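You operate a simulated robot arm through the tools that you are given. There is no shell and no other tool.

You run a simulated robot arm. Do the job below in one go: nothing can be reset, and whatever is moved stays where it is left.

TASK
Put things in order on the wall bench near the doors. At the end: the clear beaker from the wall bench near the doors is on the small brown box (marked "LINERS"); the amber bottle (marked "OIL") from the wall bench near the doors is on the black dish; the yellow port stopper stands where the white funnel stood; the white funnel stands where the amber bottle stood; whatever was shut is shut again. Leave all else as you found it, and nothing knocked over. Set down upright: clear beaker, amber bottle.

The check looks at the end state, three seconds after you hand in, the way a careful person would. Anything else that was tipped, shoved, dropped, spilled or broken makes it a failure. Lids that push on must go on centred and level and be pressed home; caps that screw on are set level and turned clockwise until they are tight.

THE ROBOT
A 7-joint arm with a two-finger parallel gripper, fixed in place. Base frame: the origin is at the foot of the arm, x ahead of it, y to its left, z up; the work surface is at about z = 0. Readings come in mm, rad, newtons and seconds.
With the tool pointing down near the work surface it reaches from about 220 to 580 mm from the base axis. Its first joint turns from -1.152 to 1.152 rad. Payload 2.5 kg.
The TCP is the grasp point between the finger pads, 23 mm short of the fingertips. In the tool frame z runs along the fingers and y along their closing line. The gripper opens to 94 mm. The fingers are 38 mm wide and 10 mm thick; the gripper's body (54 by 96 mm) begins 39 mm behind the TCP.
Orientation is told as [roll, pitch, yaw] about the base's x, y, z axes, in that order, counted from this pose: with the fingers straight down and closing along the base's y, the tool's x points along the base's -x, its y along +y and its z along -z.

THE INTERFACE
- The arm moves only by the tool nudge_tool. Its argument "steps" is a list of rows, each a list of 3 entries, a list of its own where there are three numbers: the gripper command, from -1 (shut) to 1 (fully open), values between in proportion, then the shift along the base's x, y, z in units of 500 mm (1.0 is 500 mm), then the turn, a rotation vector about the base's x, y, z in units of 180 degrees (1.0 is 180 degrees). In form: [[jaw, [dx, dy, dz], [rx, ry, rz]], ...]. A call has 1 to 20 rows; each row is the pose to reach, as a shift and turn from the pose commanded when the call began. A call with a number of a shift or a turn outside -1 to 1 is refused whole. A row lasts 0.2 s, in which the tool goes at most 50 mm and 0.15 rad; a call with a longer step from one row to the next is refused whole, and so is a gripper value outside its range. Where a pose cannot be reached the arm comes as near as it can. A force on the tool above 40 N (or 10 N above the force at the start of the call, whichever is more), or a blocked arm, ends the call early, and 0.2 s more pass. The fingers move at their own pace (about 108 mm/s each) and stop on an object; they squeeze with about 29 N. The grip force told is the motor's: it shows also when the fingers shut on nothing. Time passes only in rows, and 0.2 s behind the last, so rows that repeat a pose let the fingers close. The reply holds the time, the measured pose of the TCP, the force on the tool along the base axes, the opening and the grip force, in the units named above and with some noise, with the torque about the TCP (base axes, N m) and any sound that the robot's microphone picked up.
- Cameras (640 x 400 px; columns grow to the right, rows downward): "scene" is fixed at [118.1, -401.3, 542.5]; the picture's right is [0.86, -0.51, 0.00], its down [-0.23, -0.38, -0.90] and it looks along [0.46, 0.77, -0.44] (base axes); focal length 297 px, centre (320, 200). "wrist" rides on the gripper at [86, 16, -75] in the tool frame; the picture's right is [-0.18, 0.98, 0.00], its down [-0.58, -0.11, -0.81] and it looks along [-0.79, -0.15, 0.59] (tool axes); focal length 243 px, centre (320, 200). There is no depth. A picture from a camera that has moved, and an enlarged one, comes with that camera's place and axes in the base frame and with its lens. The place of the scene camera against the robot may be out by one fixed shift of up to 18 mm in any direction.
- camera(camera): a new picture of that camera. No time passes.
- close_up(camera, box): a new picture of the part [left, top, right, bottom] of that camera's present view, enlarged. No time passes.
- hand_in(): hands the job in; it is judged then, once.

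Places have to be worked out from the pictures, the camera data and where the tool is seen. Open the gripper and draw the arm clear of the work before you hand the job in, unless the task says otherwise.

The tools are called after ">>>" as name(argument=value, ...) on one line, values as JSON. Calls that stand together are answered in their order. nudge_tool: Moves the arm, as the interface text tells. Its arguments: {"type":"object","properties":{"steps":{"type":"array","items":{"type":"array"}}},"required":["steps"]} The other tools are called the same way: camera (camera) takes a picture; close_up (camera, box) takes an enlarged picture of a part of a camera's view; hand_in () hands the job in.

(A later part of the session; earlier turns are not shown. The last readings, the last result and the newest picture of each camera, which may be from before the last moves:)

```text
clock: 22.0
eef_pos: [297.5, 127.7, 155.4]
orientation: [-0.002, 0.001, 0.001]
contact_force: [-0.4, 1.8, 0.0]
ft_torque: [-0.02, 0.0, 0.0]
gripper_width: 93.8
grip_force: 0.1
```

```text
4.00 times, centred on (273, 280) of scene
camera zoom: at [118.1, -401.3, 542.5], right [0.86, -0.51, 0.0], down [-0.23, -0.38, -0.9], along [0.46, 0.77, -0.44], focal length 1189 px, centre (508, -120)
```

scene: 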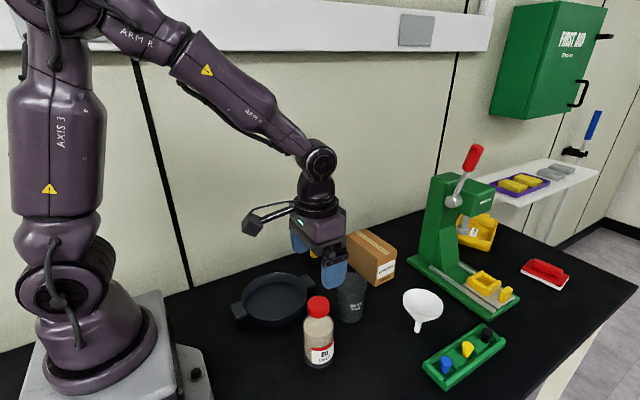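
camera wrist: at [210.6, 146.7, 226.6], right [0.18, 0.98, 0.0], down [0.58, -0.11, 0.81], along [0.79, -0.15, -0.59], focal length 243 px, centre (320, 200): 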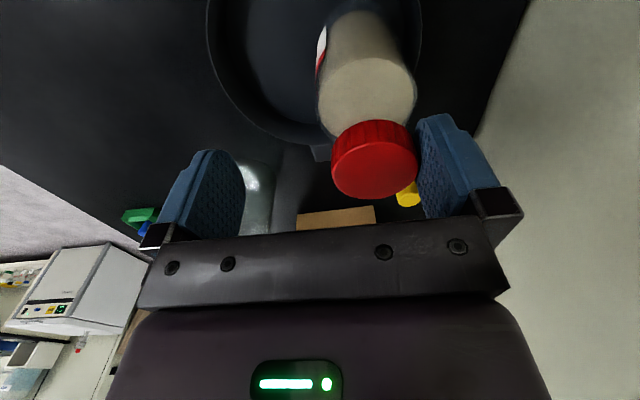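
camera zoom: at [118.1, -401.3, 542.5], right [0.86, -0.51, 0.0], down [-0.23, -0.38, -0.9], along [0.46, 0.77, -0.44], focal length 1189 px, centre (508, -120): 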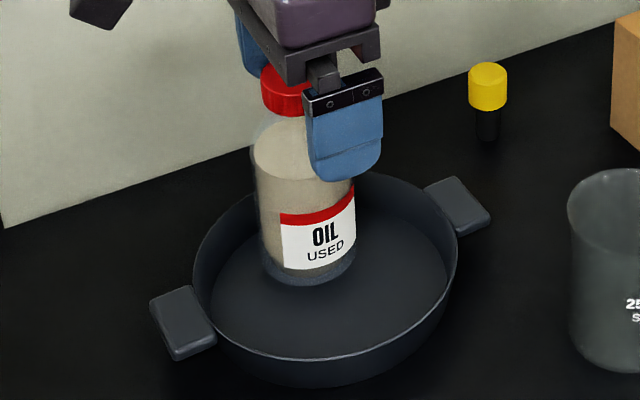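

The finger slid up along the cap with no vertical load, and the bottle stayed put. I keep sliding up until the pad is clear of the cap.

>>> nudge_tool(steps=[[1, [0, 0, 0.006], [0, 0, 0]], [1, [0, 0, 0.012], [0, 0, 0]], [1, [0, 0, 0.018], [0, 0, 0]], [1, [0, 0, 0.024], [0, 0, 0]], [1, [0, 0, 0.03], [0, 0, 0]], [1, [0, 0, 0.036], [0, 0, 0]], [1, [0, 0, 0.042], [0, 0, 0]], [1, [0, 0, 0.048], [0, 0, 0]], [1, [0, 0, 0.054], [0, 0, 0]], [1, [0, 0, 0.054], [0, 0, 0]]])

>>> camera(camera="wrist")

>>> close_up(camera="scene", box=[225, 230, 321, 330])

```text
clock: 24.2
eef_pos: [297.3, 128.0, 183.2]
orientation: [0.001, 0.001, -0.001]
contact_force: [0.8, 0.4, 0.4]
ft_torque: [-0.03, -0.03, 0.0]
gripper_width: 94.1
grip_force: 0.1
```

```text
taken
camera wrist: at [210.5, 142.9, 256.8], right [0.18, 0.98, 0.0], down [0.58, -0.11, 0.81], along [0.79, -0.15, -0.59], focal length 243 px, centre (320, 200)
```

wrist: 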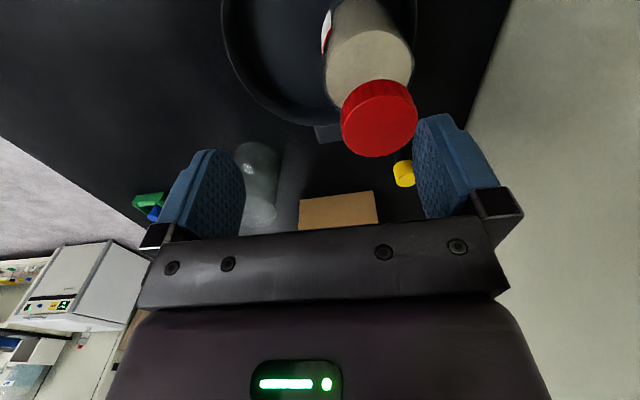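

```text
4.00 times, centred on (273, 280) of scene
camera zoom: at [118.1, -401.3, 542.5], right [0.86, -0.51, 0.0], down [-0.23, -0.38, -0.9], along [0.46, 0.77, -0.44], focal length 1189 px, centre (508, -120)
```

zoom: 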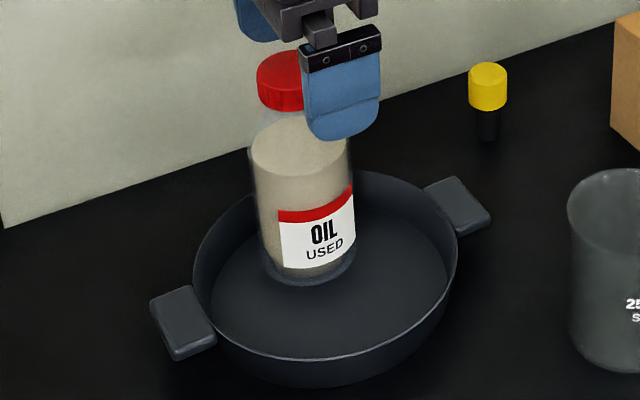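

The gripper is clear of the cap and the bottle stands in the dish. I rise further and move away so I can see the bottle unobstructed.

>>> nudge_tool(steps=[[1, [0, 0, 0.05], [0, 0, 0]], [1, [0, 0, 0.12], [0, 0, 0]], [1, [0, -0.05, 0.2], [0, 0, 0]], [1, [0, -0.13, 0.22], [0, 0, 0]], [1, [0, -0.21, 0.22], [0, 0, 0]], [1, [0, -0.29, 0.22], [0, 0, 0]], [1, [0, -0.36, 0.22], [0, 0, 0]], [1, [0, -0.36, 0.22], [0, 0, 0]]])

>>> camera(camera="scene")

>>> close_up(camera="scene", box=[225, 230, 321, 330])

>>> camera(camera="wrist")

```text
clock: 26.0
eef_pos: [298.4, -52.7, 293.8]
orientation: [0.0, 0.0, -0.001]
contact_force: [0.0, -0.1, -0.1]
ft_torque: [0.0, 0.0, 0.02]
gripper_width: 94.3
grip_force: 0.0
```

```text
taken
```

scene: 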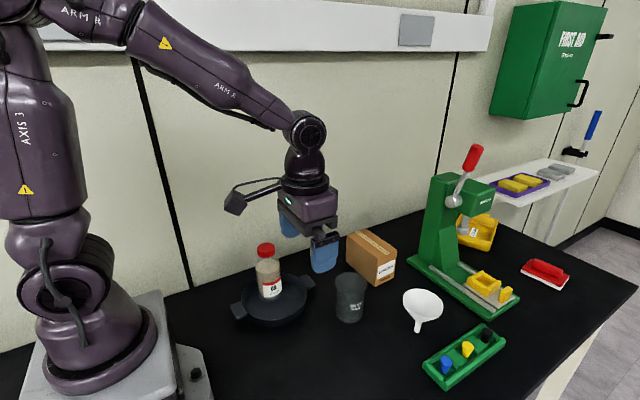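

```text
4.00 times, centred on (273, 280) of scene
camera zoom: at [118.1, -401.3, 542.5], right [0.86, -0.51, 0.0], down [-0.23, -0.38, -0.9], along [0.46, 0.77, -0.44], focal length 1189 px, centre (508, -120)
```

zoom: 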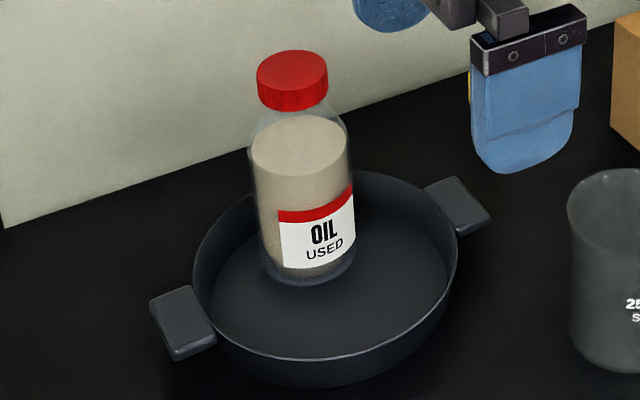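

```text
taken
camera wrist: at [210.4, -37.9, 367.6], right [0.18, 0.98, 0.0], down [0.58, -0.11, 0.81], along [0.79, -0.15, -0.59], focal length 243 px, centre (320, 200)
```

wrist: 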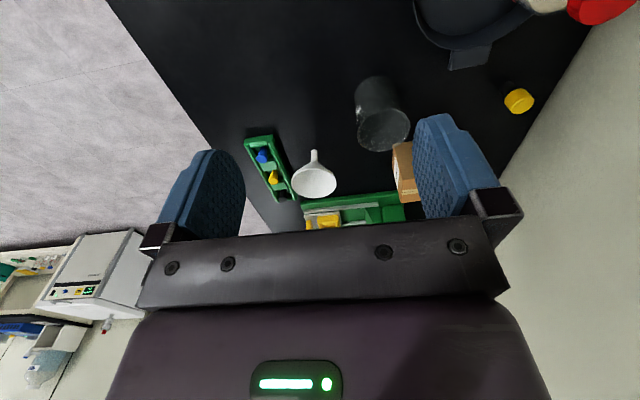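

The bottle's axis now matches a true vertical in the image, so it is standing upright in the dish. Next is the beaker, which will also tell me whether the cling comes from the pads or from the oily bottle. I zoom in to locate the beaker and box.

>>> close_up(camera="wrist", box=[330, 60, 430, 160])

>>> close_up(camera="scene", box=[320, 225, 416, 325])

```text
4.00 times, centred on (380, 110) of wrist
camera zoom: at [210.4, -37.9, 367.6], right [0.18, 0.98, 0.0], down [0.58, -0.11, 0.81], along [0.79, -0.15, -0.59], focal length 970 px, centre (80, 560)
```

zoom: 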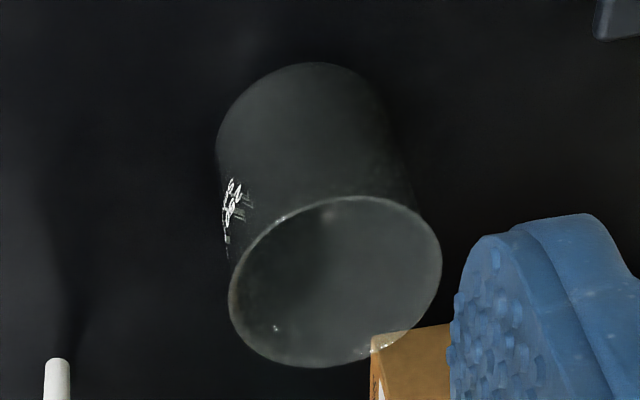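

```text
4.00 times, centred on (368, 275) of scene
camera zoom: at [118.1, -401.3, 542.5], right [0.86, -0.51, 0.0], down [-0.23, -0.38, -0.9], along [0.46, 0.77, -0.44], focal length 1189 px, centre (128, -100)
```

zoom: 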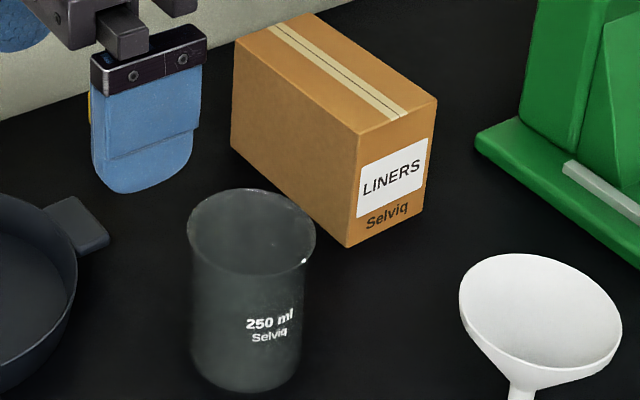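

From both cameras the beaker centre is at about (438, 8.5), with a flared rim about 75 mm wide and 88 mm high. I move above it and check the alignment before going down.

>>> nudge_tool(steps=[[1, [0.057, 0.025, -0.02], [0, 0, 0]], [1, [0.113, 0.05, -0.06], [0, 0, 0]], [1, [0.17, 0.075, -0.11], [0, 0, 0]], [1, [0.227, 0.1, -0.16], [0, 0, 0]], [1, [0.283, 0.124, -0.204], [0, 0, 0]], [1, [0.283, 0.124, -0.204], [0, 0, 0]]])

>>> camera(camera="wrist")

>>> close_up(camera="scene", box=[290, 200, 418, 330])

```text
clock: 27.4
eef_pos: [438.6, 11.6, 191.1]
orientation: [0.0, -0.001, 0.0]
contact_force: [-0.5, 0.3, -0.4]
ft_torque: [-0.04, 0.01, -0.01]
gripper_width: 94.0
grip_force: 0.0
```

```text
taken
camera wrist: at [352.1, 26.4, 264.1], right [0.18, 0.98, 0.0], down [0.58, -0.11, 0.81], along [0.79, -0.15, -0.59], focal length 243 px, centre (320, 200)
```

wrist: 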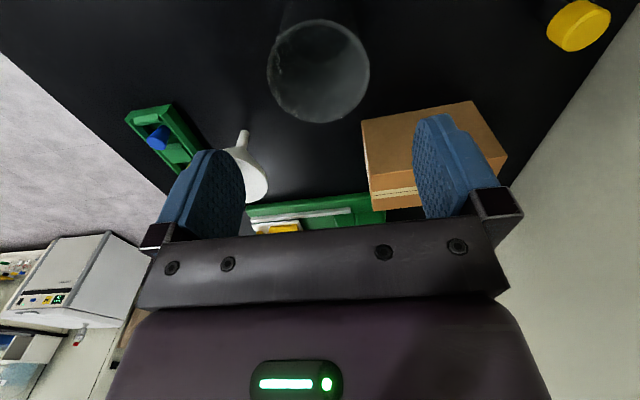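

```text
3.08 times, centred on (354, 265) of scene
camera zoom: at [118.2, -401.3, 542.5], right [0.86, -0.51, 0.0], down [-0.23, -0.38, -0.9], along [0.46, 0.77, -0.44], focal length 914 px, centre (215, 0)
```

zoom: 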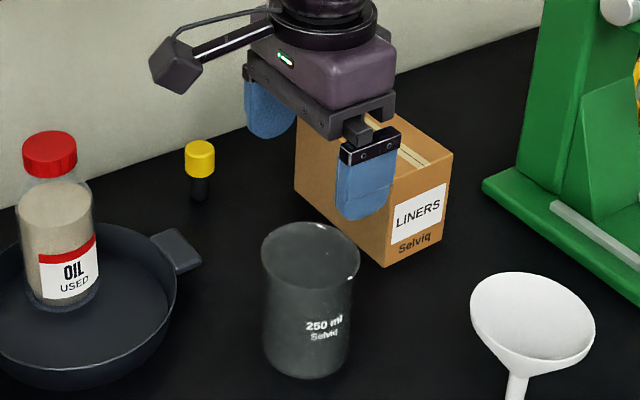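

The beaker rim sits centred under the gripper at about (437.5, 9), against a TCP of (438, 10). I go down around it to z ≈ 66 with the jaws fully open.

>>> nudge_tool(steps=[[1, [0, -0.002, -0.06], [0, 0, 0]], [1, [0, -0.002, -0.12], [0, 0, 0]], [1, [0, -0.002, -0.17], [0, 0, 0]], [1, [0, -0.002, -0.21], [0, 0, 0]], [1, [0, -0.002, -0.246], [0, 0, 0]], [1, [0, -0.002, -0.246], [0, 0, 0]]])

>>> camera(camera="wrist")

>>> close_up(camera="scene", box=[290, 220, 418, 330])

```text
clock: 28.8
eef_pos: [439.1, 8.4, 67.3]
orientation: [-0.001, 0.001, -0.001]
contact_force: [0.4, 0.0, 0.3]
ft_torque: [-0.01, 0.0, -0.02]
gripper_width: 94.1
grip_force: 0.0
```

```text
taken
camera wrist: at [352.4, 23.9, 141.2], right [0.18, 0.98, 0.0], down [0.58, -0.11, 0.81], along [0.79, -0.15, -0.59], focal length 243 px, centre (320, 200)
```

wrist: 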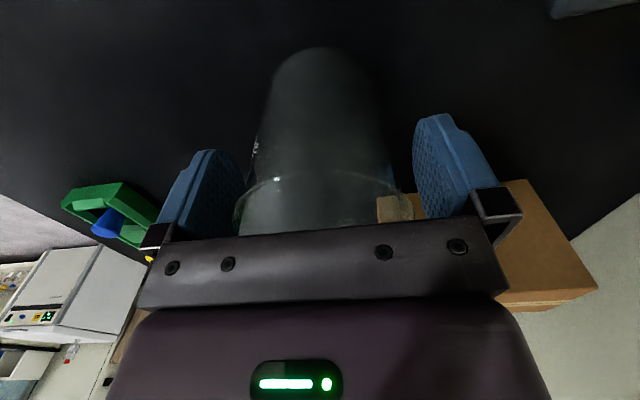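

```text
3.64 times, centred on (354, 275) of scene
camera zoom: at [118.1, -401.3, 542.5], right [0.86, -0.51, 0.0], down [-0.23, -0.38, -0.9], along [0.46, 0.77, -0.44], focal length 1081 px, centre (196, -73)
```

zoom: 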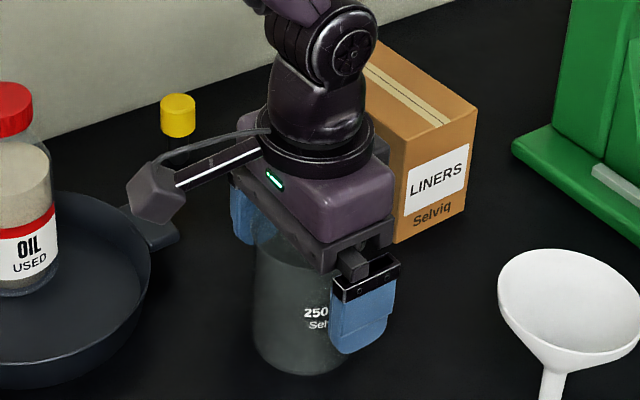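

The beaker is between the fingers with clearance on both sides. I close on it.

>>> nudge_tool(steps=[[-1, [0, 0, 0], [0, 0, 0]], [-1, [0, 0, 0], [0, 0, 0]], [-1, [0, 0, 0], [0, 0, 0]], [-1, [0, 0, 0], [0, 0, 0]]])

>>> camera(camera="wrist")

```text
clock: 29.8
eef_pos: [438.6, 8.9, 66.8]
orientation: [0.0, -0.001, -0.001]
contact_force: [-0.1, -0.1, -0.3]
ft_torque: [-0.02, 0.01, 0.0]
gripper_width: 67.8
grip_force: 29.3
```

```text
taken
camera wrist: at [352.4, 23.9, 141.5], right [0.18, 0.98, 0.0], down [0.58, -0.11, 0.81], along [0.79, -0.15, -0.59], focal length 243 px, centre (320, 200)
```

wrist: 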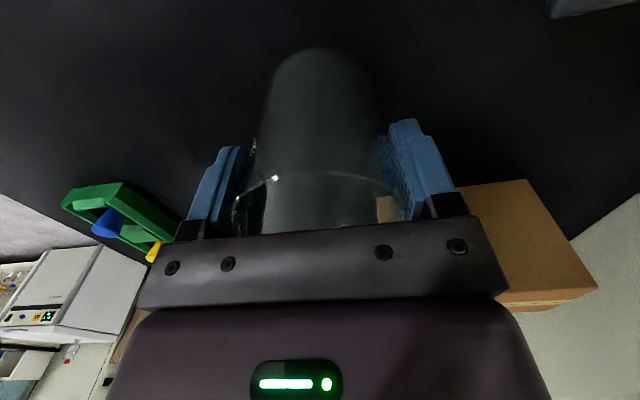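

The grip is firm at 67.8 mm. I lift straight up about 125 mm so the beaker base is well above the box top.

>>> nudge_tool(steps=[[-1, [0, 0, 0.01], [0, 0, 0]], [-1, [0, 0, 0.03], [0, 0, 0]], [-1, [0, 0, 0.07], [0, 0, 0]], [-1, [0, 0, 0.12], [0, 0, 0]], [-1, [0, 0, 0.18], [0, 0, 0]], [-1, [0, 0, 0.23], [0, 0, 0]], [-1, [0, 0, 0.25], [0, 0, 0]], [-1, [0, 0, 0.25], [0, 0, 0]]])

>>> camera(camera="wrist")

>>> camera(camera="scene")

```text
clock: 31.6
eef_pos: [439.2, 9.0, 192.7]
orientation: [-0.001, 0.0, 0.001]
contact_force: [0.3, 1.1, -1.2]
ft_torque: [0.01, -0.02, -0.02]
gripper_width: 68.0
grip_force: 29.3
```

```text
taken
camera wrist: at [352.0, 23.6, 267.1], right [0.18, 0.98, 0.0], down [0.58, -0.11, 0.81], along [0.79, -0.15, -0.59], focal length 243 px, centre (320, 200)
```

wrist: 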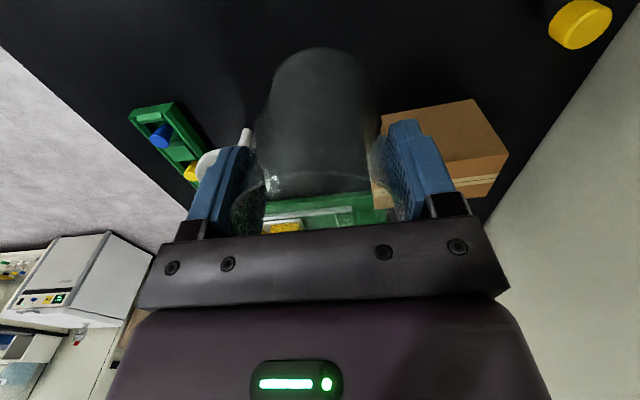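

```text
taken
```

scene: 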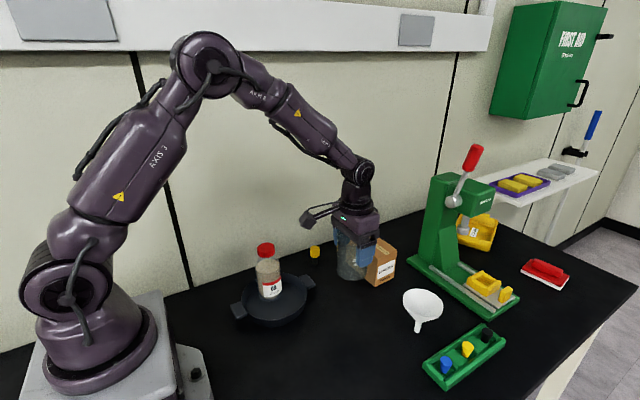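

The beaker hangs level at about 1.2 N. The box top is at z ≈ 92, spanning x 545–613 and y 43–173. I carry the beaker over it and check how far the arm actually reaches.

>>> nudge_tool(steps=[[-1, [0.03, 0.02, 0], [0, 0, 0]], [-1, [0.08, 0.055, 0], [0, 0, 0]], [-1, [0.13, 0.09, 0], [0, 0, 0]], [-1, [0.18, 0.12, 0], [0, 0, 0]], [-1, [0.225, 0.15, 0], [0, 0, 0]], [-1, [0.255, 0.168, 0], [0, 0, 0]], [-1, [0.27, 0.176, 0], [0, 0, 0]], [-1, [0.27, 0.176, 0], [0, 0, 0]]])

>>> camera(camera="wrist")

>>> close_up(camera="scene", box=[320, 200, 448, 310])

```text
clock: 33.4
eef_pos: [573.2, 96.7, 191.6]
orientation: [0.0, 0.0, -0.001]
contact_force: [0.2, -0.1, -0.7]
ft_torque: [0.0, -0.03, 0.0]
gripper_width: 67.9
grip_force: 29.4
```

```text
taken
camera wrist: at [486.9, 112.1, 266.1], right [0.18, 0.98, 0.0], down [0.58, -0.11, 0.81], along [0.79, -0.15, -0.59], focal length 243 px, centre (320, 200)
```

wrist: 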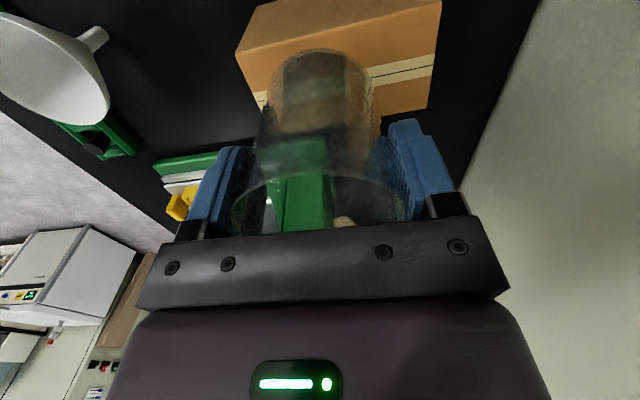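

```text
3.64 times, centred on (384, 255) of scene
camera zoom: at [118.1, -401.3, 542.5], right [0.86, -0.51, 0.0], down [-0.23, -0.38, -0.9], along [0.46, 0.77, -0.44], focal length 1081 px, centre (87, 0)
```

zoom: 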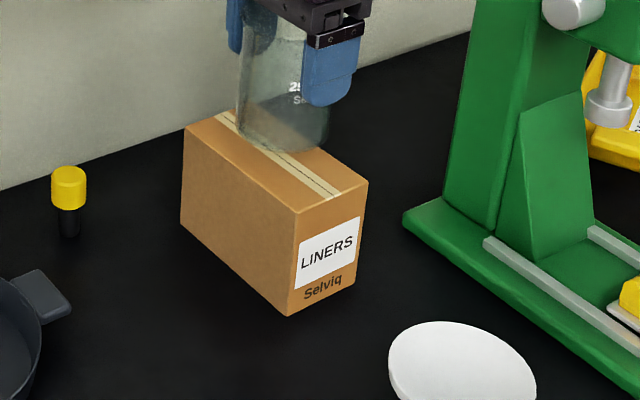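

The arm reaches (573, 96), and the box edges agree with my estimate, giving a centre of about (579, 108). I shift another 6 mm in x and 9 mm in y and lower to about 7 mm above the top.

>>> nudge_tool(steps=[[-1, [0.006, 0.009, 0], [0, 0, 0]], [-1, [0.012, 0.018, -0.01], [0, 0, 0]], [-1, [0.012, 0.018, -0.03], [0, 0, 0]], [-1, [0.012, 0.018, -0.05], [0, 0, 0]], [-1, [0.012, 0.018, -0.05], [0, 0, 0]]])

>>> camera(camera="wrist")

>>> close_up(camera="scene", box=[320, 200, 448, 310])

```text
clock: 34.6
eef_pos: [579.8, 106.4, 167.3]
orientation: [-0.001, 0.0, 0.001]
contact_force: [1.0, 0.4, -1.2]
ft_torque: [0.0, 0.0, 0.0]
gripper_width: 67.7
grip_force: 29.0
```

```text
taken
camera wrist: at [493.1, 120.9, 241.6], right [0.18, 0.98, 0.0], down [0.58, -0.11, 0.81], along [0.79, -0.15, -0.59], focal length 243 px, centre (320, 200)
```

wrist: 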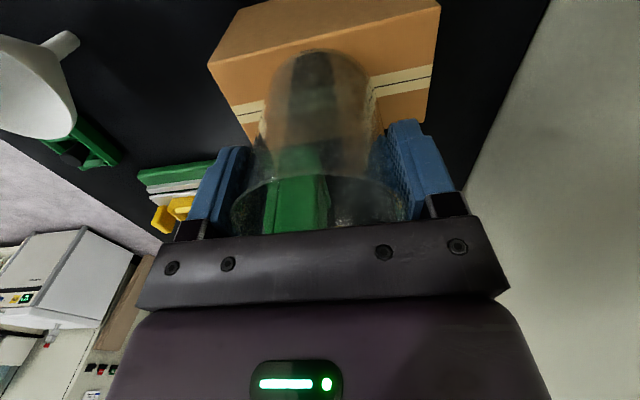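

```text
3.64 times, centred on (384, 255) of scene
camera zoom: at [118.1, -401.3, 542.5], right [0.86, -0.51, 0.0], down [-0.23, -0.38, -0.9], along [0.46, 0.77, -0.44], focal length 1081 px, centre (87, 0)
```

zoom: 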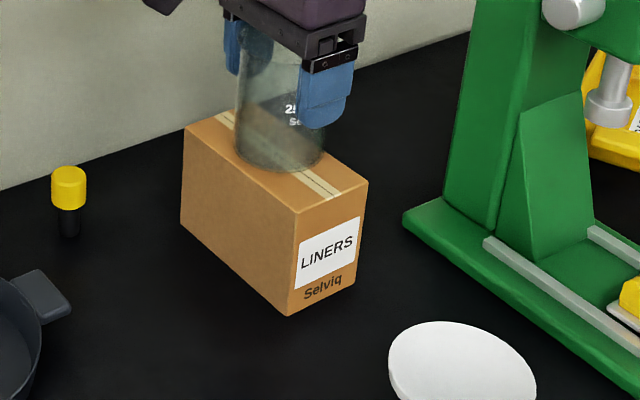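

The beaker hangs over the tape line, a few mm above the box. I creep down in 1–2 mm steps until the load transfers.

>>> nudge_tool(steps=[[-1, [0, 0, -0.003], [0, 0, 0]], [-1, [0, 0, -0.006], [0, 0, 0]], [-1, [0, 0, -0.009], [0, 0, 0]], [-1, [0, 0, -0.009], [0, 0, 0]]])

>>> close_up(camera="scene", box=[340, 210, 420, 300])

```text
clock: 35.6
eef_pos: [580.1, 106.0, 161.8]
orientation: [0.0, -0.002, -0.001]
contact_force: [0.1, 0.3, -1.3]
ft_torque: [-0.01, -0.02, -0.02]
gripper_width: 67.8
grip_force: 28.8
```

```text
4.44 times, centred on (380, 255) of scene
camera zoom: at [118.1, -401.3, 542.5], right [0.86, -0.51, 0.0], down [-0.23, -0.38, -0.9], along [0.46, 0.77, -0.44], focal length 1321 px, centre (53, -44)
```

zoom: 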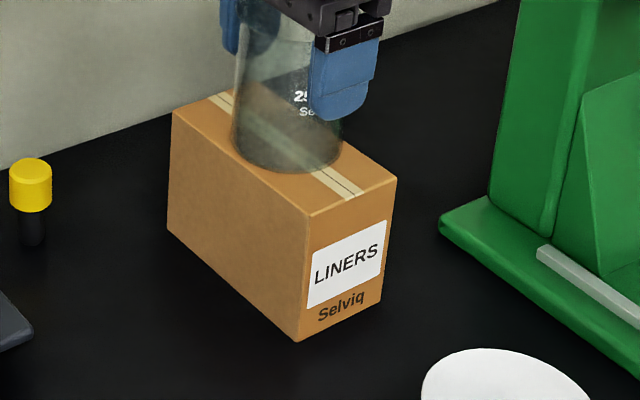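

>>> nudge_tool(steps=[[-1, [0, 0, -0.002], [0, 0, 0]], [-1, [0, 0, -0.004], [0, 0, 0]], [-1, [0, 0, -0.004], [0, 0, 0]]])

```text
clock: 36.4
eef_pos: [580.1, 105.3, 161.6]
orientation: [0.001, -0.002, 0.001]
contact_force: [-1.3, 0.9, 7.2]
ft_torque: [-0.16, 0.21, -0.01]
gripper_width: 67.9
grip_force: 29.2
```

The load has transferred: +7 N shows the beaker is firmly on the box. I back off slightly to take out the press force, then open the jaws a little and look.

>>> nudge_tool(steps=[[-1, [0, 0, 0.0012], [0, 0, 0]], [-1, [0, 0, 0.0012], [0, 0, 0]], [0.6, [0, 0, 0.0012], [0, 0, 0]], [0.6, [0, 0, 0.0012], [0, 0, 0]], [0.6, [0, 0, 0.0012], [0, 0, 0]]])

>>> camera(camera="wrist")

>>> close_up(camera="scene", box=[340, 210, 420, 300])

```text
clock: 37.6
eef_pos: [579.3, 104.3, 160.7]
orientation: [0.0, 0.0, 0.0]
contact_force: [-0.1, -0.5, 0.5]
ft_torque: [0.02, 0.01, 0.03]
gripper_width: 74.7
grip_force: 0.1
```

```text
taken
camera wrist: at [493.0, 120.7, 235.8], right [0.18, 0.98, 0.0], down [0.58, -0.11, 0.81], along [0.79, -0.15, -0.59], focal length 243 px, centre (320, 200)
```

wrist: 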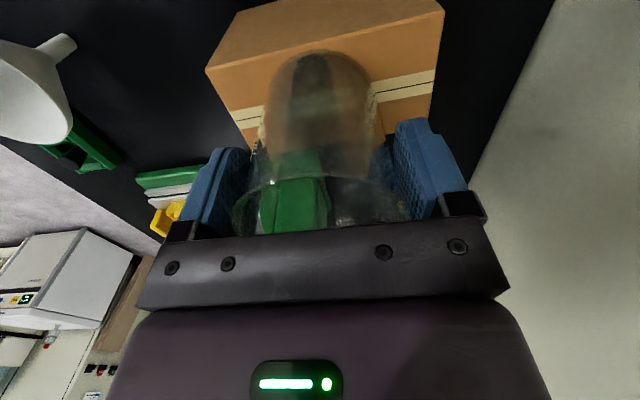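

```text
4.44 times, centred on (380, 255) of scene
camera zoom: at [118.1, -401.3, 542.5], right [0.86, -0.51, 0.0], down [-0.23, -0.38, -0.9], along [0.46, 0.77, -0.44], focal length 1321 px, centre (53, -44)
```

zoom: 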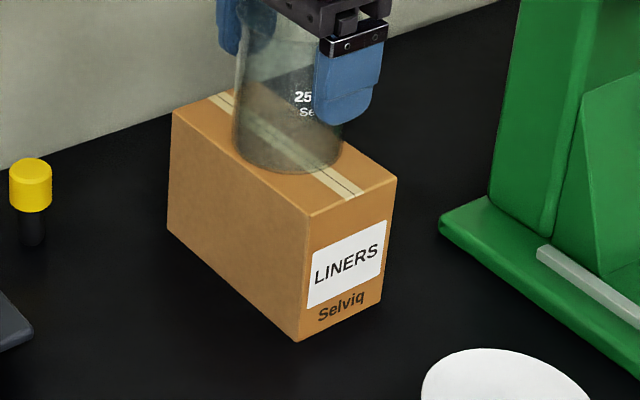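

The jaws opened promptly and the beaker stayed centred, so the cling was particular to the oily bottle. I open fully and rise straight up.

>>> nudge_tool(steps=[[1, [0, 0, 0], [0, 0, 0]], [1, [0, 0, 0], [0, 0, 0]], [1, [0, 0, 0.01], [0, 0, 0]], [1, [0, 0, 0.04], [0, 0, 0]], [1, [0, 0, 0.09], [0, 0, 0]], [1, [0, 0, 0.15], [0, 0, 0]], [1, [0, 0, 0.21], [0, 0, 0]], [1, [0, 0, 0.21], [0, 0, 0]]])

>>> camera(camera="wrist")

>>> close_up(camera="scene", box=[340, 200, 420, 300])

```text
clock: 39.4
eef_pos: [578.0, 105.3, 267.4]
orientation: [0.0, 0.0, 0.0]
contact_force: [-0.2, 0.0, 0.2]
ft_torque: [-0.01, 0.04, 0.0]
gripper_width: 94.0
grip_force: 0.1
```

```text
taken
camera wrist: at [492.2, 120.8, 341.8], right [0.18, 0.98, 0.0], down [0.58, -0.11, 0.81], along [0.79, -0.15, -0.59], focal length 243 px, centre (320, 200)
```

wrist: 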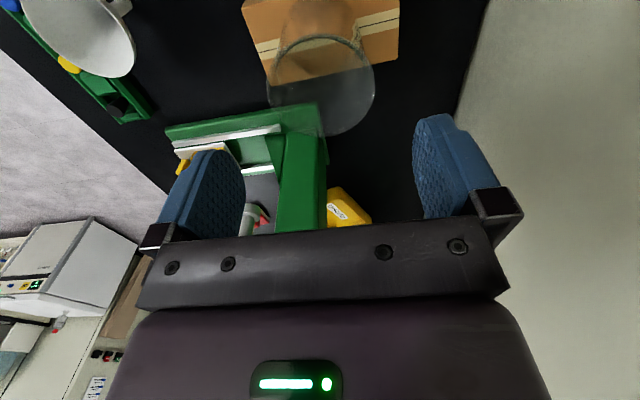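

```text
4.00 times, centred on (380, 250) of scene
camera zoom: at [118.1, -401.3, 542.5], right [0.86, -0.51, 0.0], down [-0.23, -0.38, -0.9], along [0.46, 0.77, -0.44], focal length 1189 px, centre (80, 0)
```

zoom: 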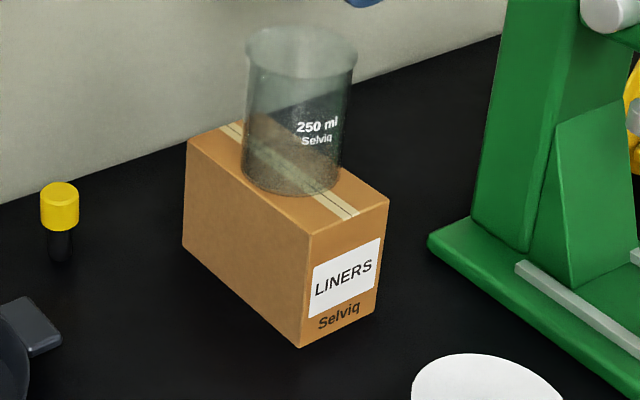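

The beaker stands upright on the LINERS box. Next is the funnel: I move high over to the right for a good look at it.

>>> nudge_tool(steps=[[1, [-0.03, -0.06, 0], [0, 0, 0]], [1, [-0.07, -0.14, 0], [0, 0, 0]], [1, [-0.11, -0.22, 0], [0, 0, 0]], [1, [-0.15, -0.3, 0], [0, 0, 0]], [1, [-0.19, -0.375, 0], [0, 0, 0]], [1, [-0.216, -0.43, 0], [0, 0, 0]], [1, [-0.216, -0.43, 0], [0, 0, 0]]])

>>> camera(camera="wrist")

>>> close_up(camera="scene", box=[390, 275, 454, 340])

```text
clock: 41.0
eef_pos: [471.7, -109.7, 265.8]
orientation: [-0.001, 0.0, 0.001]
contact_force: [0.3, 0.4, -0.9]
ft_torque: [0.01, -0.01, -0.02]
gripper_width: 94.1
grip_force: 0.0
```

```text
taken
camera wrist: at [385.0, -94.4, 340.4], right [0.18, 0.98, 0.0], down [0.58, -0.11, 0.81], along [0.79, -0.15, -0.59], focal length 243 px, centre (320, 200)
```

wrist: 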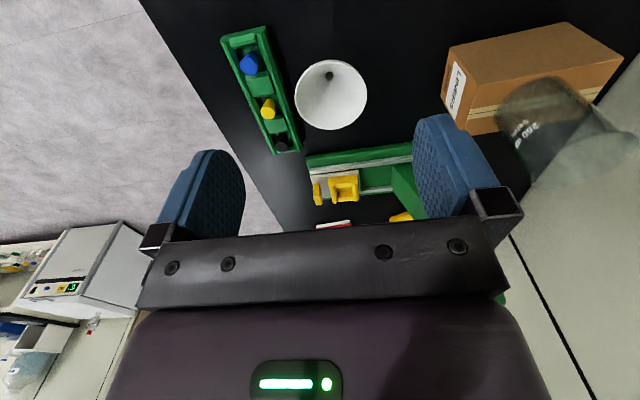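

```text
6.15 times, centred on (422, 308) of scene
camera zoom: at [118.1, -401.3, 542.5], right [0.86, -0.51, 0.0], down [-0.23, -0.38, -0.9], along [0.46, 0.77, -0.44], focal length 1829 px, centre (-308, -462)
```

zoom: 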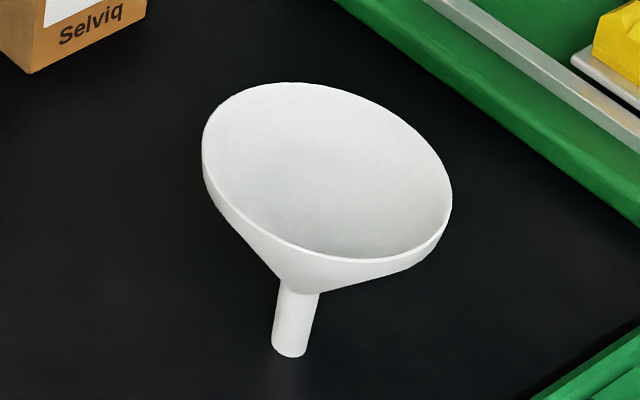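

>>> close_up(camera="wrist", box=[270, 45, 390, 145])

>>> close_up(camera="scene", box=[404, 315, 436, 337])

```text
4.00 times, centred on (330, 95) of wrist
camera zoom: at [385.0, -94.4, 340.4], right [0.18, 0.98, 0.0], down [0.58, -0.11, 0.81], along [0.79, -0.15, -0.59], focal length 970 px, centre (280, 620)
```

zoom: 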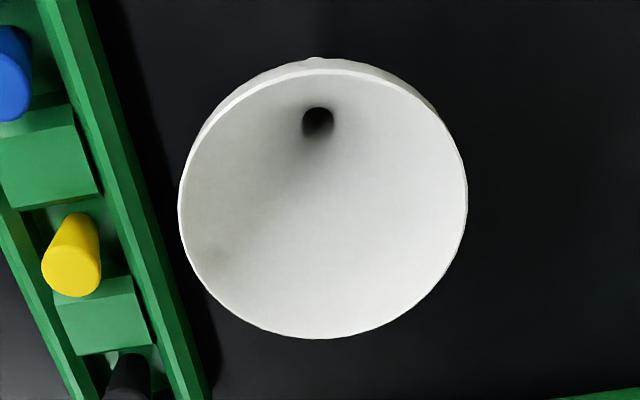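

```text
16.00 times, centred on (420, 326) of scene
camera zoom: at [118.1, -401.3, 542.5], right [0.86, -0.51, 0.0], down [-0.23, -0.38, -0.9], along [0.46, 0.77, -0.44], focal length 4755 px, centre (-1280, -1816)
```

zoom: 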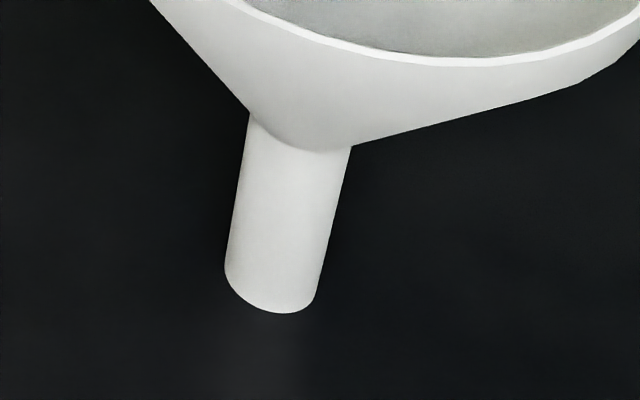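

The funnel stands on a flat 12 mm stem at about (535, -111), with its mouth about 81 mm wide at z ≈ 85. I hover above it to check the finger symmetry.

>>> nudge_tool(steps=[[1, [0.04, -0.001, 0], [0, 0, 0]], [1, [0.09, -0.001, -0.02], [0, 0, 0]], [1, [0.128, -0.001, -0.08], [0, 0, 0]], [1, [0.128, -0.001, -0.15], [0, 0, 0]], [1, [0.128, -0.001, -0.22], [0, 0, 0]], [1, [0.128, -0.001, -0.26], [0, 0, 0]], [1, [0.128, -0.001, -0.26], [0, 0, 0]]])

>>> camera(camera="wrist")

>>> close_up(camera="scene", box=[358, 220, 486, 350])

```text
clock: 42.6
eef_pos: [535.3, -108.7, 135.2]
orientation: [0.001, 0.0, 0.001]
contact_force: [0.4, 0.5, 0.5]
ft_torque: [-0.02, -0.02, -0.01]
gripper_width: 93.7
grip_force: 0.0
```

```text
taken
camera wrist: at [448.6, -94.6, 210.4], right [0.18, 0.98, 0.0], down [0.58, -0.11, 0.81], along [0.79, -0.15, -0.59], focal length 243 px, centre (320, 200)
```

wrist: 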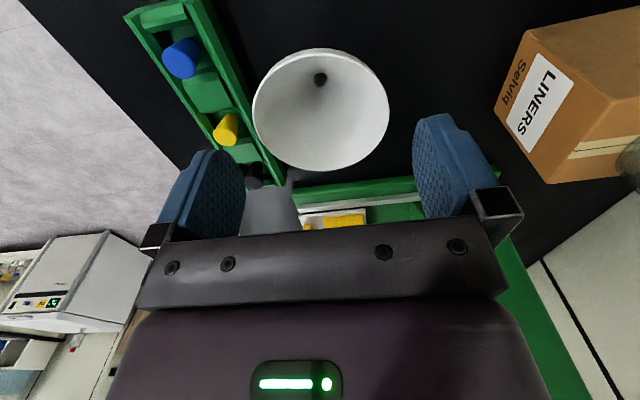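

```text
3.08 times, centred on (422, 285) of scene
camera zoom: at [118.1, -401.3, 542.5], right [0.86, -0.51, 0.0], down [-0.23, -0.38, -0.9], along [0.46, 0.77, -0.44], focal length 914 px, centre (6, -62)
```

zoom: 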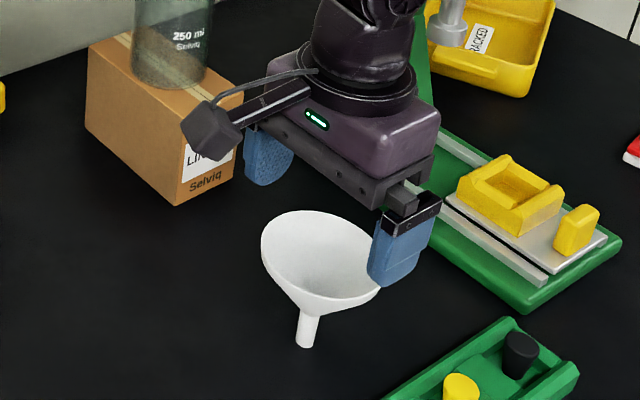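

The TCP is at (534.6, -110.6) and the funnel mouth centre is at about (536, -110), well centred in y. I lower so the tips pass just beside the rim, then check the clearance on both sides.

>>> nudge_tool(steps=[[1, [0.003, 0.001, -0.03], [0, 0, 0]], [1, [0.003, 0.001, -0.06], [0, 0, 0]], [1, [0.003, 0.001, -0.08], [0, 0, 0]], [1, [0.003, 0.001, -0.08], [0, 0, 0]]])

>>> camera(camera="wrist")

>>> close_up(camera="scene", box=[374, 240, 470, 340])

```text
clock: 43.6
eef_pos: [536.3, -109.7, 96.7]
orientation: [0.0, 0.0, 0.001]
contact_force: [-0.6, -0.2, -0.2]
ft_torque: [-0.03, -0.01, 0.0]
gripper_width: 94.1
grip_force: 0.1
```

```text
taken
camera wrist: at [450.5, -94.4, 170.9], right [0.18, 0.98, 0.0], down [0.58, -0.11, 0.81], along [0.79, -0.15, -0.59], focal length 243 px, centre (320, 200)
```

wrist: 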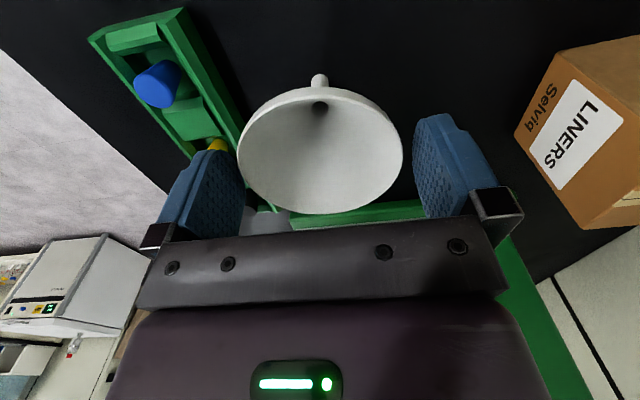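

```text
4.00 times, centred on (422, 290) of scene
camera zoom: at [118.1, -401.3, 542.5], right [0.86, -0.51, 0.0], down [-0.23, -0.38, -0.9], along [0.46, 0.77, -0.44], focal length 1189 px, centre (-88, -160)
```

zoom: 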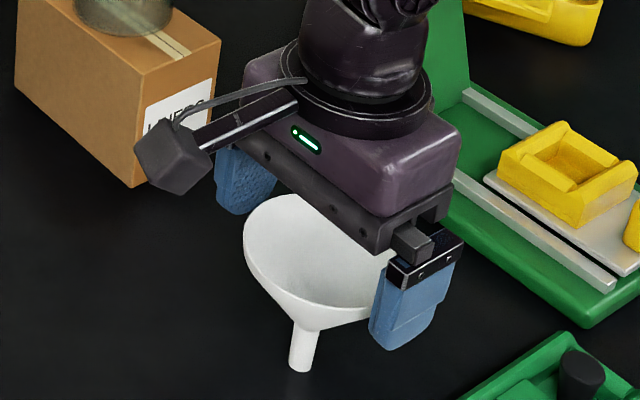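

Both sides look clear and the funnel is centred. I lower the last 16 mm so the pads face the rim band, then close.

>>> nudge_tool(steps=[[1, [0, 0, -0.016], [0, 0, 0]], [1, [0, 0, -0.03], [0, 0, 0]], [1, [0, 0, -0.03], [0, 0, 0]]])

>>> camera(camera="wrist")

>>> close_up(camera="scene", box=[374, 240, 470, 340])

```text
clock: 44.4
eef_pos: [536.4, -109.5, 82.9]
orientation: [0.001, -0.002, 0.0]
contact_force: [-0.5, 0.5, -1.0]
ft_torque: [0.0, -0.03, 0.01]
gripper_width: 93.9
grip_force: 0.1
```

```text
taken
camera wrist: at [450.6, -94.4, 155.7], right [0.18, 0.98, 0.0], down [0.58, -0.11, 0.81], along [0.79, -0.15, -0.59], focal length 243 px, centre (320, 200)
```

wrist: 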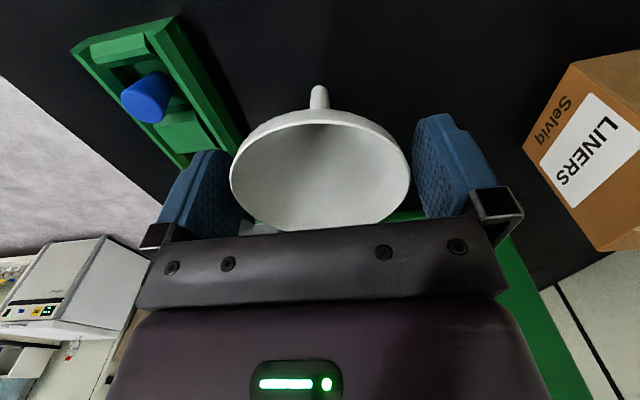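

```text
4.00 times, centred on (422, 290) of scene
camera zoom: at [118.1, -401.3, 542.5], right [0.86, -0.51, 0.0], down [-0.23, -0.38, -0.9], along [0.46, 0.77, -0.44], focal length 1189 px, centre (-88, -160)
```

zoom: 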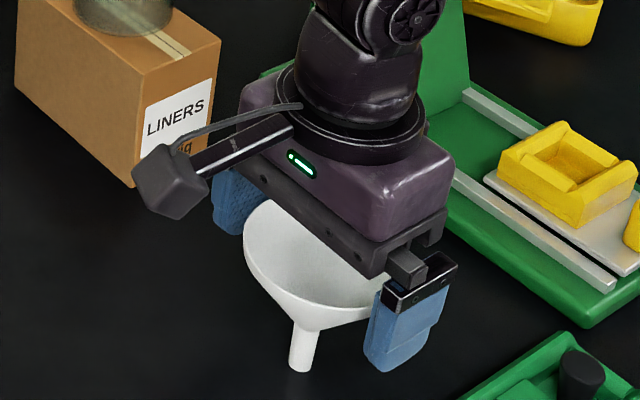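

The rim is centred between the pads. I close in stages so that the touch is gentle.

>>> nudge_tool(steps=[[0.85, [0, 0, 0], [0, 0, 0]], [0.78, [0, 0, 0], [0, 0, 0]], [0.74, [0, 0, 0], [0, 0, 0]], [0.7, [0, 0, 0], [0, 0, 0]], [0.66, [0, 0, 0], [0, 0, 0]], [0.6, [0, 0, 0], [0, 0, 0]], [-1, [0, 0, 0], [0, 0, 0]], [-1, [0, 0, 0], [0, 0, 0]], [-1, [0, 0, 0], [0, 0, 0]]])

>>> camera(camera="wrist")

>>> close_up(camera="scene", box=[374, 240, 470, 340])

```text
clock: 46.4
eef_pos: [537.1, -109.5, 82.1]
orientation: [-0.001, 0.0, 0.001]
contact_force: [0.5, 0.9, -0.1]
ft_torque: [0.0, 0.01, 0.0]
gripper_width: 79.9
grip_force: 28.8
```

```text
taken
camera wrist: at [450.5, -94.4, 155.8], right [0.18, 0.98, 0.0], down [0.58, -0.11, 0.81], along [0.79, -0.15, -0.59], focal length 243 px, centre (320, 200)
```

wrist: 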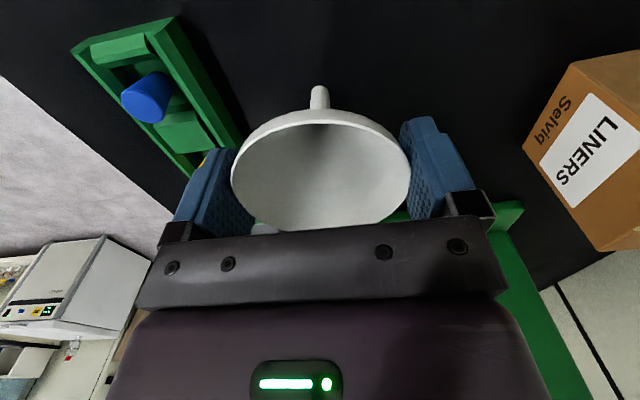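

```text
4.00 times, centred on (422, 290) of scene
camera zoom: at [118.1, -401.3, 542.5], right [0.86, -0.51, 0.0], down [-0.23, -0.38, -0.9], along [0.46, 0.77, -0.44], focal length 1189 px, centre (-88, -160)
```

zoom: 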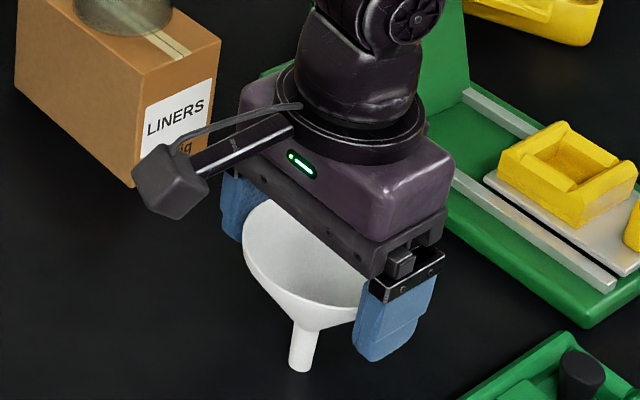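

The funnel is gripped at 79.9 mm, undisturbed, with the TCP at (536.5, -110.4, 80.8). I lift slowly and check that it stays level.

>>> nudge_tool(steps=[[-1, [0, 0, 0.01], [0, 0, 0]], [-1, [0, 0, 0.03], [0, 0, 0]], [-1, [0, 0, 0.06], [0, 0, 0]], [-1, [0, 0, 0.1], [0, 0, 0]], [-1, [0, 0, 0.14], [0, 0, 0]], [-1, [0, 0, 0.16], [0, 0, 0]], [-1, [0, 0, 0.16], [0, 0, 0]]])

>>> camera(camera="wrist")

>>> close_up(camera="scene", box=[374, 220, 470, 340])

```text
clock: 48.0
eef_pos: [537.1, -111.2, 163.2]
orientation: [0.0, -0.002, -0.001]
contact_force: [-0.3, 0.2, 0.2]
ft_torque: [-0.02, 0.03, 0.0]
gripper_width: 79.7
grip_force: 28.8
```

```text
taken
camera wrist: at [450.3, -94.9, 236.4], right [0.18, 0.98, 0.0], down [0.58, -0.11, 0.81], along [0.79, -0.15, -0.59], focal length 243 px, centre (320, 200)
```

wrist: 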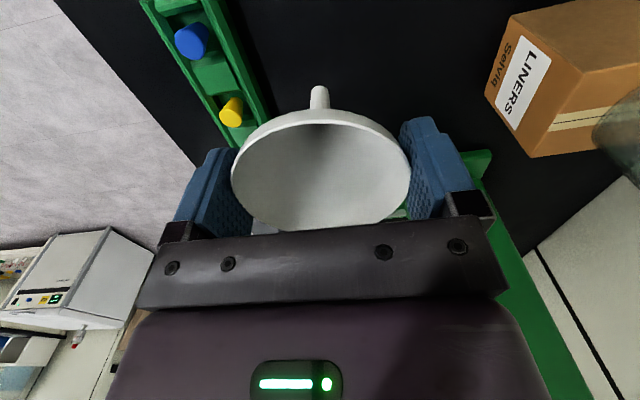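

```text
3.33 times, centred on (422, 280) of scene
camera zoom: at [118.1, -401.3, 542.5], right [0.86, -0.51, 0.0], down [-0.23, -0.38, -0.9], along [0.46, 0.77, -0.44], focal length 991 px, centre (-20, -67)
```

zoom: 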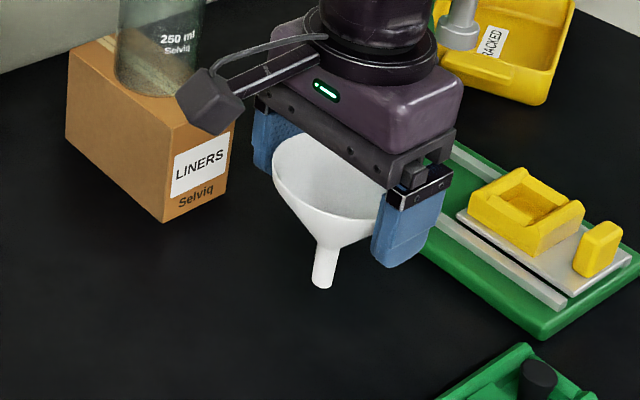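

The funnel hangs exactly as gripped, level. I carry it smoothly back to the bottle's old place at (318, -51.5).

>>> nudge_tool(steps=[[-1, [-0.02, 0.005, 0], [0, 0, 0]], [-1, [-0.06, 0.016, 0], [0, 0, 0]], [-1, [-0.11, 0.03, 0], [0, 0, 0]], [-1, [-0.165, 0.045, 0], [0, 0, 0]], [-1, [-0.22, 0.06, 0], [0, 0, 0]], [-1, [-0.275, 0.075, 0], [0, 0, 0]], [-1, [-0.33, 0.09, 0], [0, 0, 0]], [-1, [-0.38, 0.104, 0], [0, 0, 0]], [-1, [-0.415, 0.113, 0], [0, 0, 0]], [-1, [-0.432, 0.118, 0], [0, 0, 0]], [-1, [-0.4376, 0.119, 0], [0, 0, 0]], [-1, [-0.4376, 0.119, 0], [0, 0, 0]]])

>>> camera(camera="wrist")

>>> close_up(camera="scene", box=[260, 240, 388, 370])

```text
clock: 50.6
eef_pos: [317.7, -49.3, 162.1]
orientation: [0.0, -0.001, 0.0]
contact_force: [-0.1, 0.0, -0.8]
ft_torque: [0.0, -0.02, -0.03]
gripper_width: 79.5
grip_force: 29.0
```

```text
taken
camera wrist: at [231.1, -34.7, 235.8], right [0.18, 0.98, 0.0], down [0.58, -0.11, 0.81], along [0.79, -0.15, -0.59], focal length 243 px, centre (320, 200)
```

wrist: 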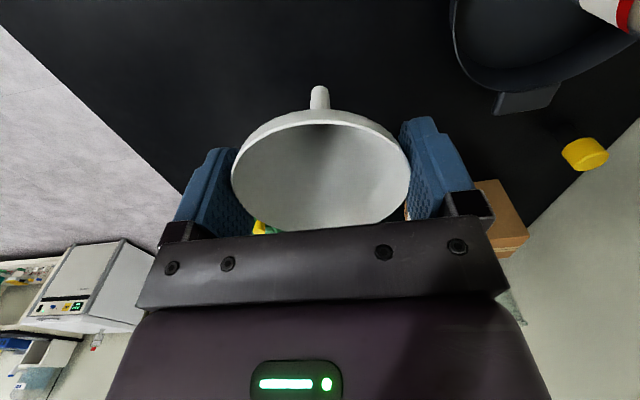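

```text
3.08 times, centred on (324, 305) of scene
camera zoom: at [118.1, -401.3, 542.5], right [0.86, -0.51, 0.0], down [-0.23, -0.38, -0.9], along [0.46, 0.77, -0.44], focal length 914 px, centre (308, -123)
```

zoom: 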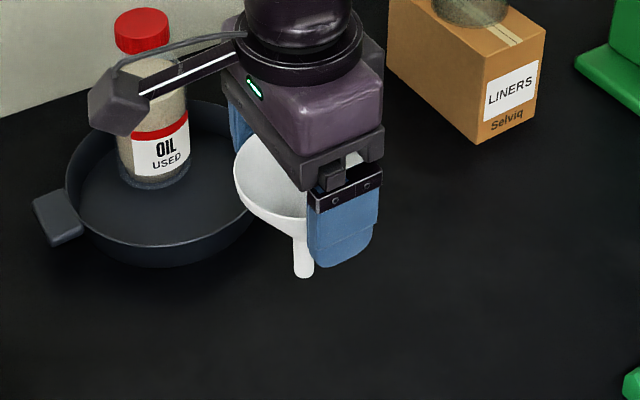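

Nearly on the spot, so I correct by 1 mm and lower until the stem is about 4 mm above the bench.

>>> nudge_tool(steps=[[-1, [0.001, -0.002, -0.02], [0, 0, 0]], [-1, [0.001, -0.002, -0.06], [0, 0, 0]], [-1, [0.001, -0.002, -0.1], [0, 0, 0]], [-1, [0.001, -0.002, -0.135], [0, 0, 0]], [-1, [0.001, -0.002, -0.152], [0, 0, 0]], [-1, [0.001, -0.002, -0.152], [0, 0, 0]]])

>>> camera(camera="wrist")

>>> close_up(camera="scene", box=[270, 280, 366, 370])

```text
clock: 52.0
eef_pos: [318.4, -51.0, 85.7]
orientation: [0.0, 0.0, 0.0]
contact_force: [0.6, -0.1, -0.3]
ft_torque: [0.01, -0.01, -0.01]
gripper_width: 79.5
grip_force: 29.2
```

```text
taken
camera wrist: at [232.2, -35.8, 159.4], right [0.18, 0.98, 0.0], down [0.58, -0.11, 0.81], along [0.79, -0.15, -0.59], focal length 243 px, centre (320, 200)
```

wrist: 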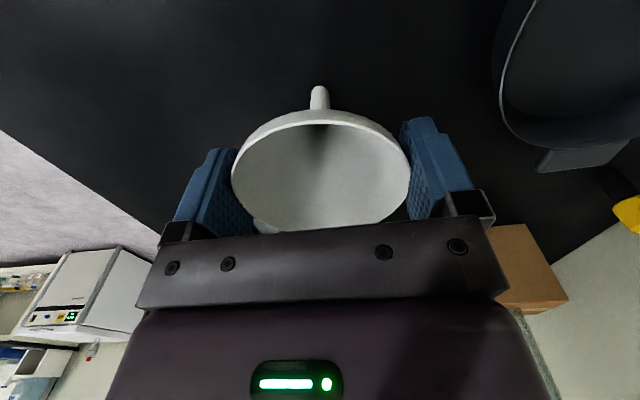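

```text
4.44 times, centred on (318, 325) of scene
camera zoom: at [118.1, -401.3, 542.5], right [0.86, -0.51, 0.0], down [-0.23, -0.38, -0.9], along [0.46, 0.77, -0.44], focal length 1321 px, centre (329, -356)
```

zoom: 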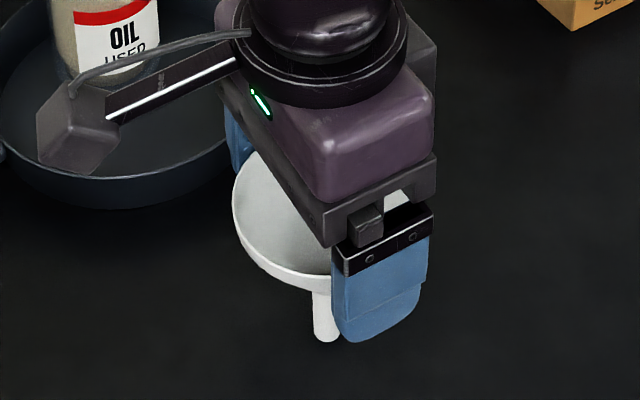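

The stem is about 3.6 mm above the bench. I lower to the exact grasp height in small steps and watch the force.

>>> nudge_tool(steps=[[-1, [0, 0, -0.002], [0, 0, 0]], [-1, [0, 0, -0.004], [0, 0, 0]], [-1, [0, 0, -0.006], [0, 0, 0]], [-1, [0, 0, -0.006], [0, 0, 0]]])

>>> camera(camera="wrist")

```text
clock: 53.0
eef_pos: [318.2, -51.3, 81.5]
orientation: [0.002, -0.001, 0.001]
contact_force: [0.6, 0.2, -0.3]
ft_torque: [0.02, 0.03, 0.0]
gripper_width: 79.5
grip_force: 29.2
```

```text
taken
camera wrist: at [232.4, -35.8, 156.7], right [0.18, 0.98, 0.0], down [0.58, -0.11, 0.81], along [0.79, -0.15, -0.59], focal length 243 px, centre (320, 200)
```

wrist: 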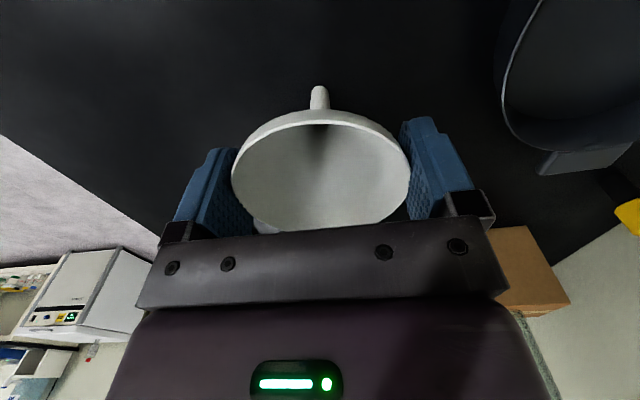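

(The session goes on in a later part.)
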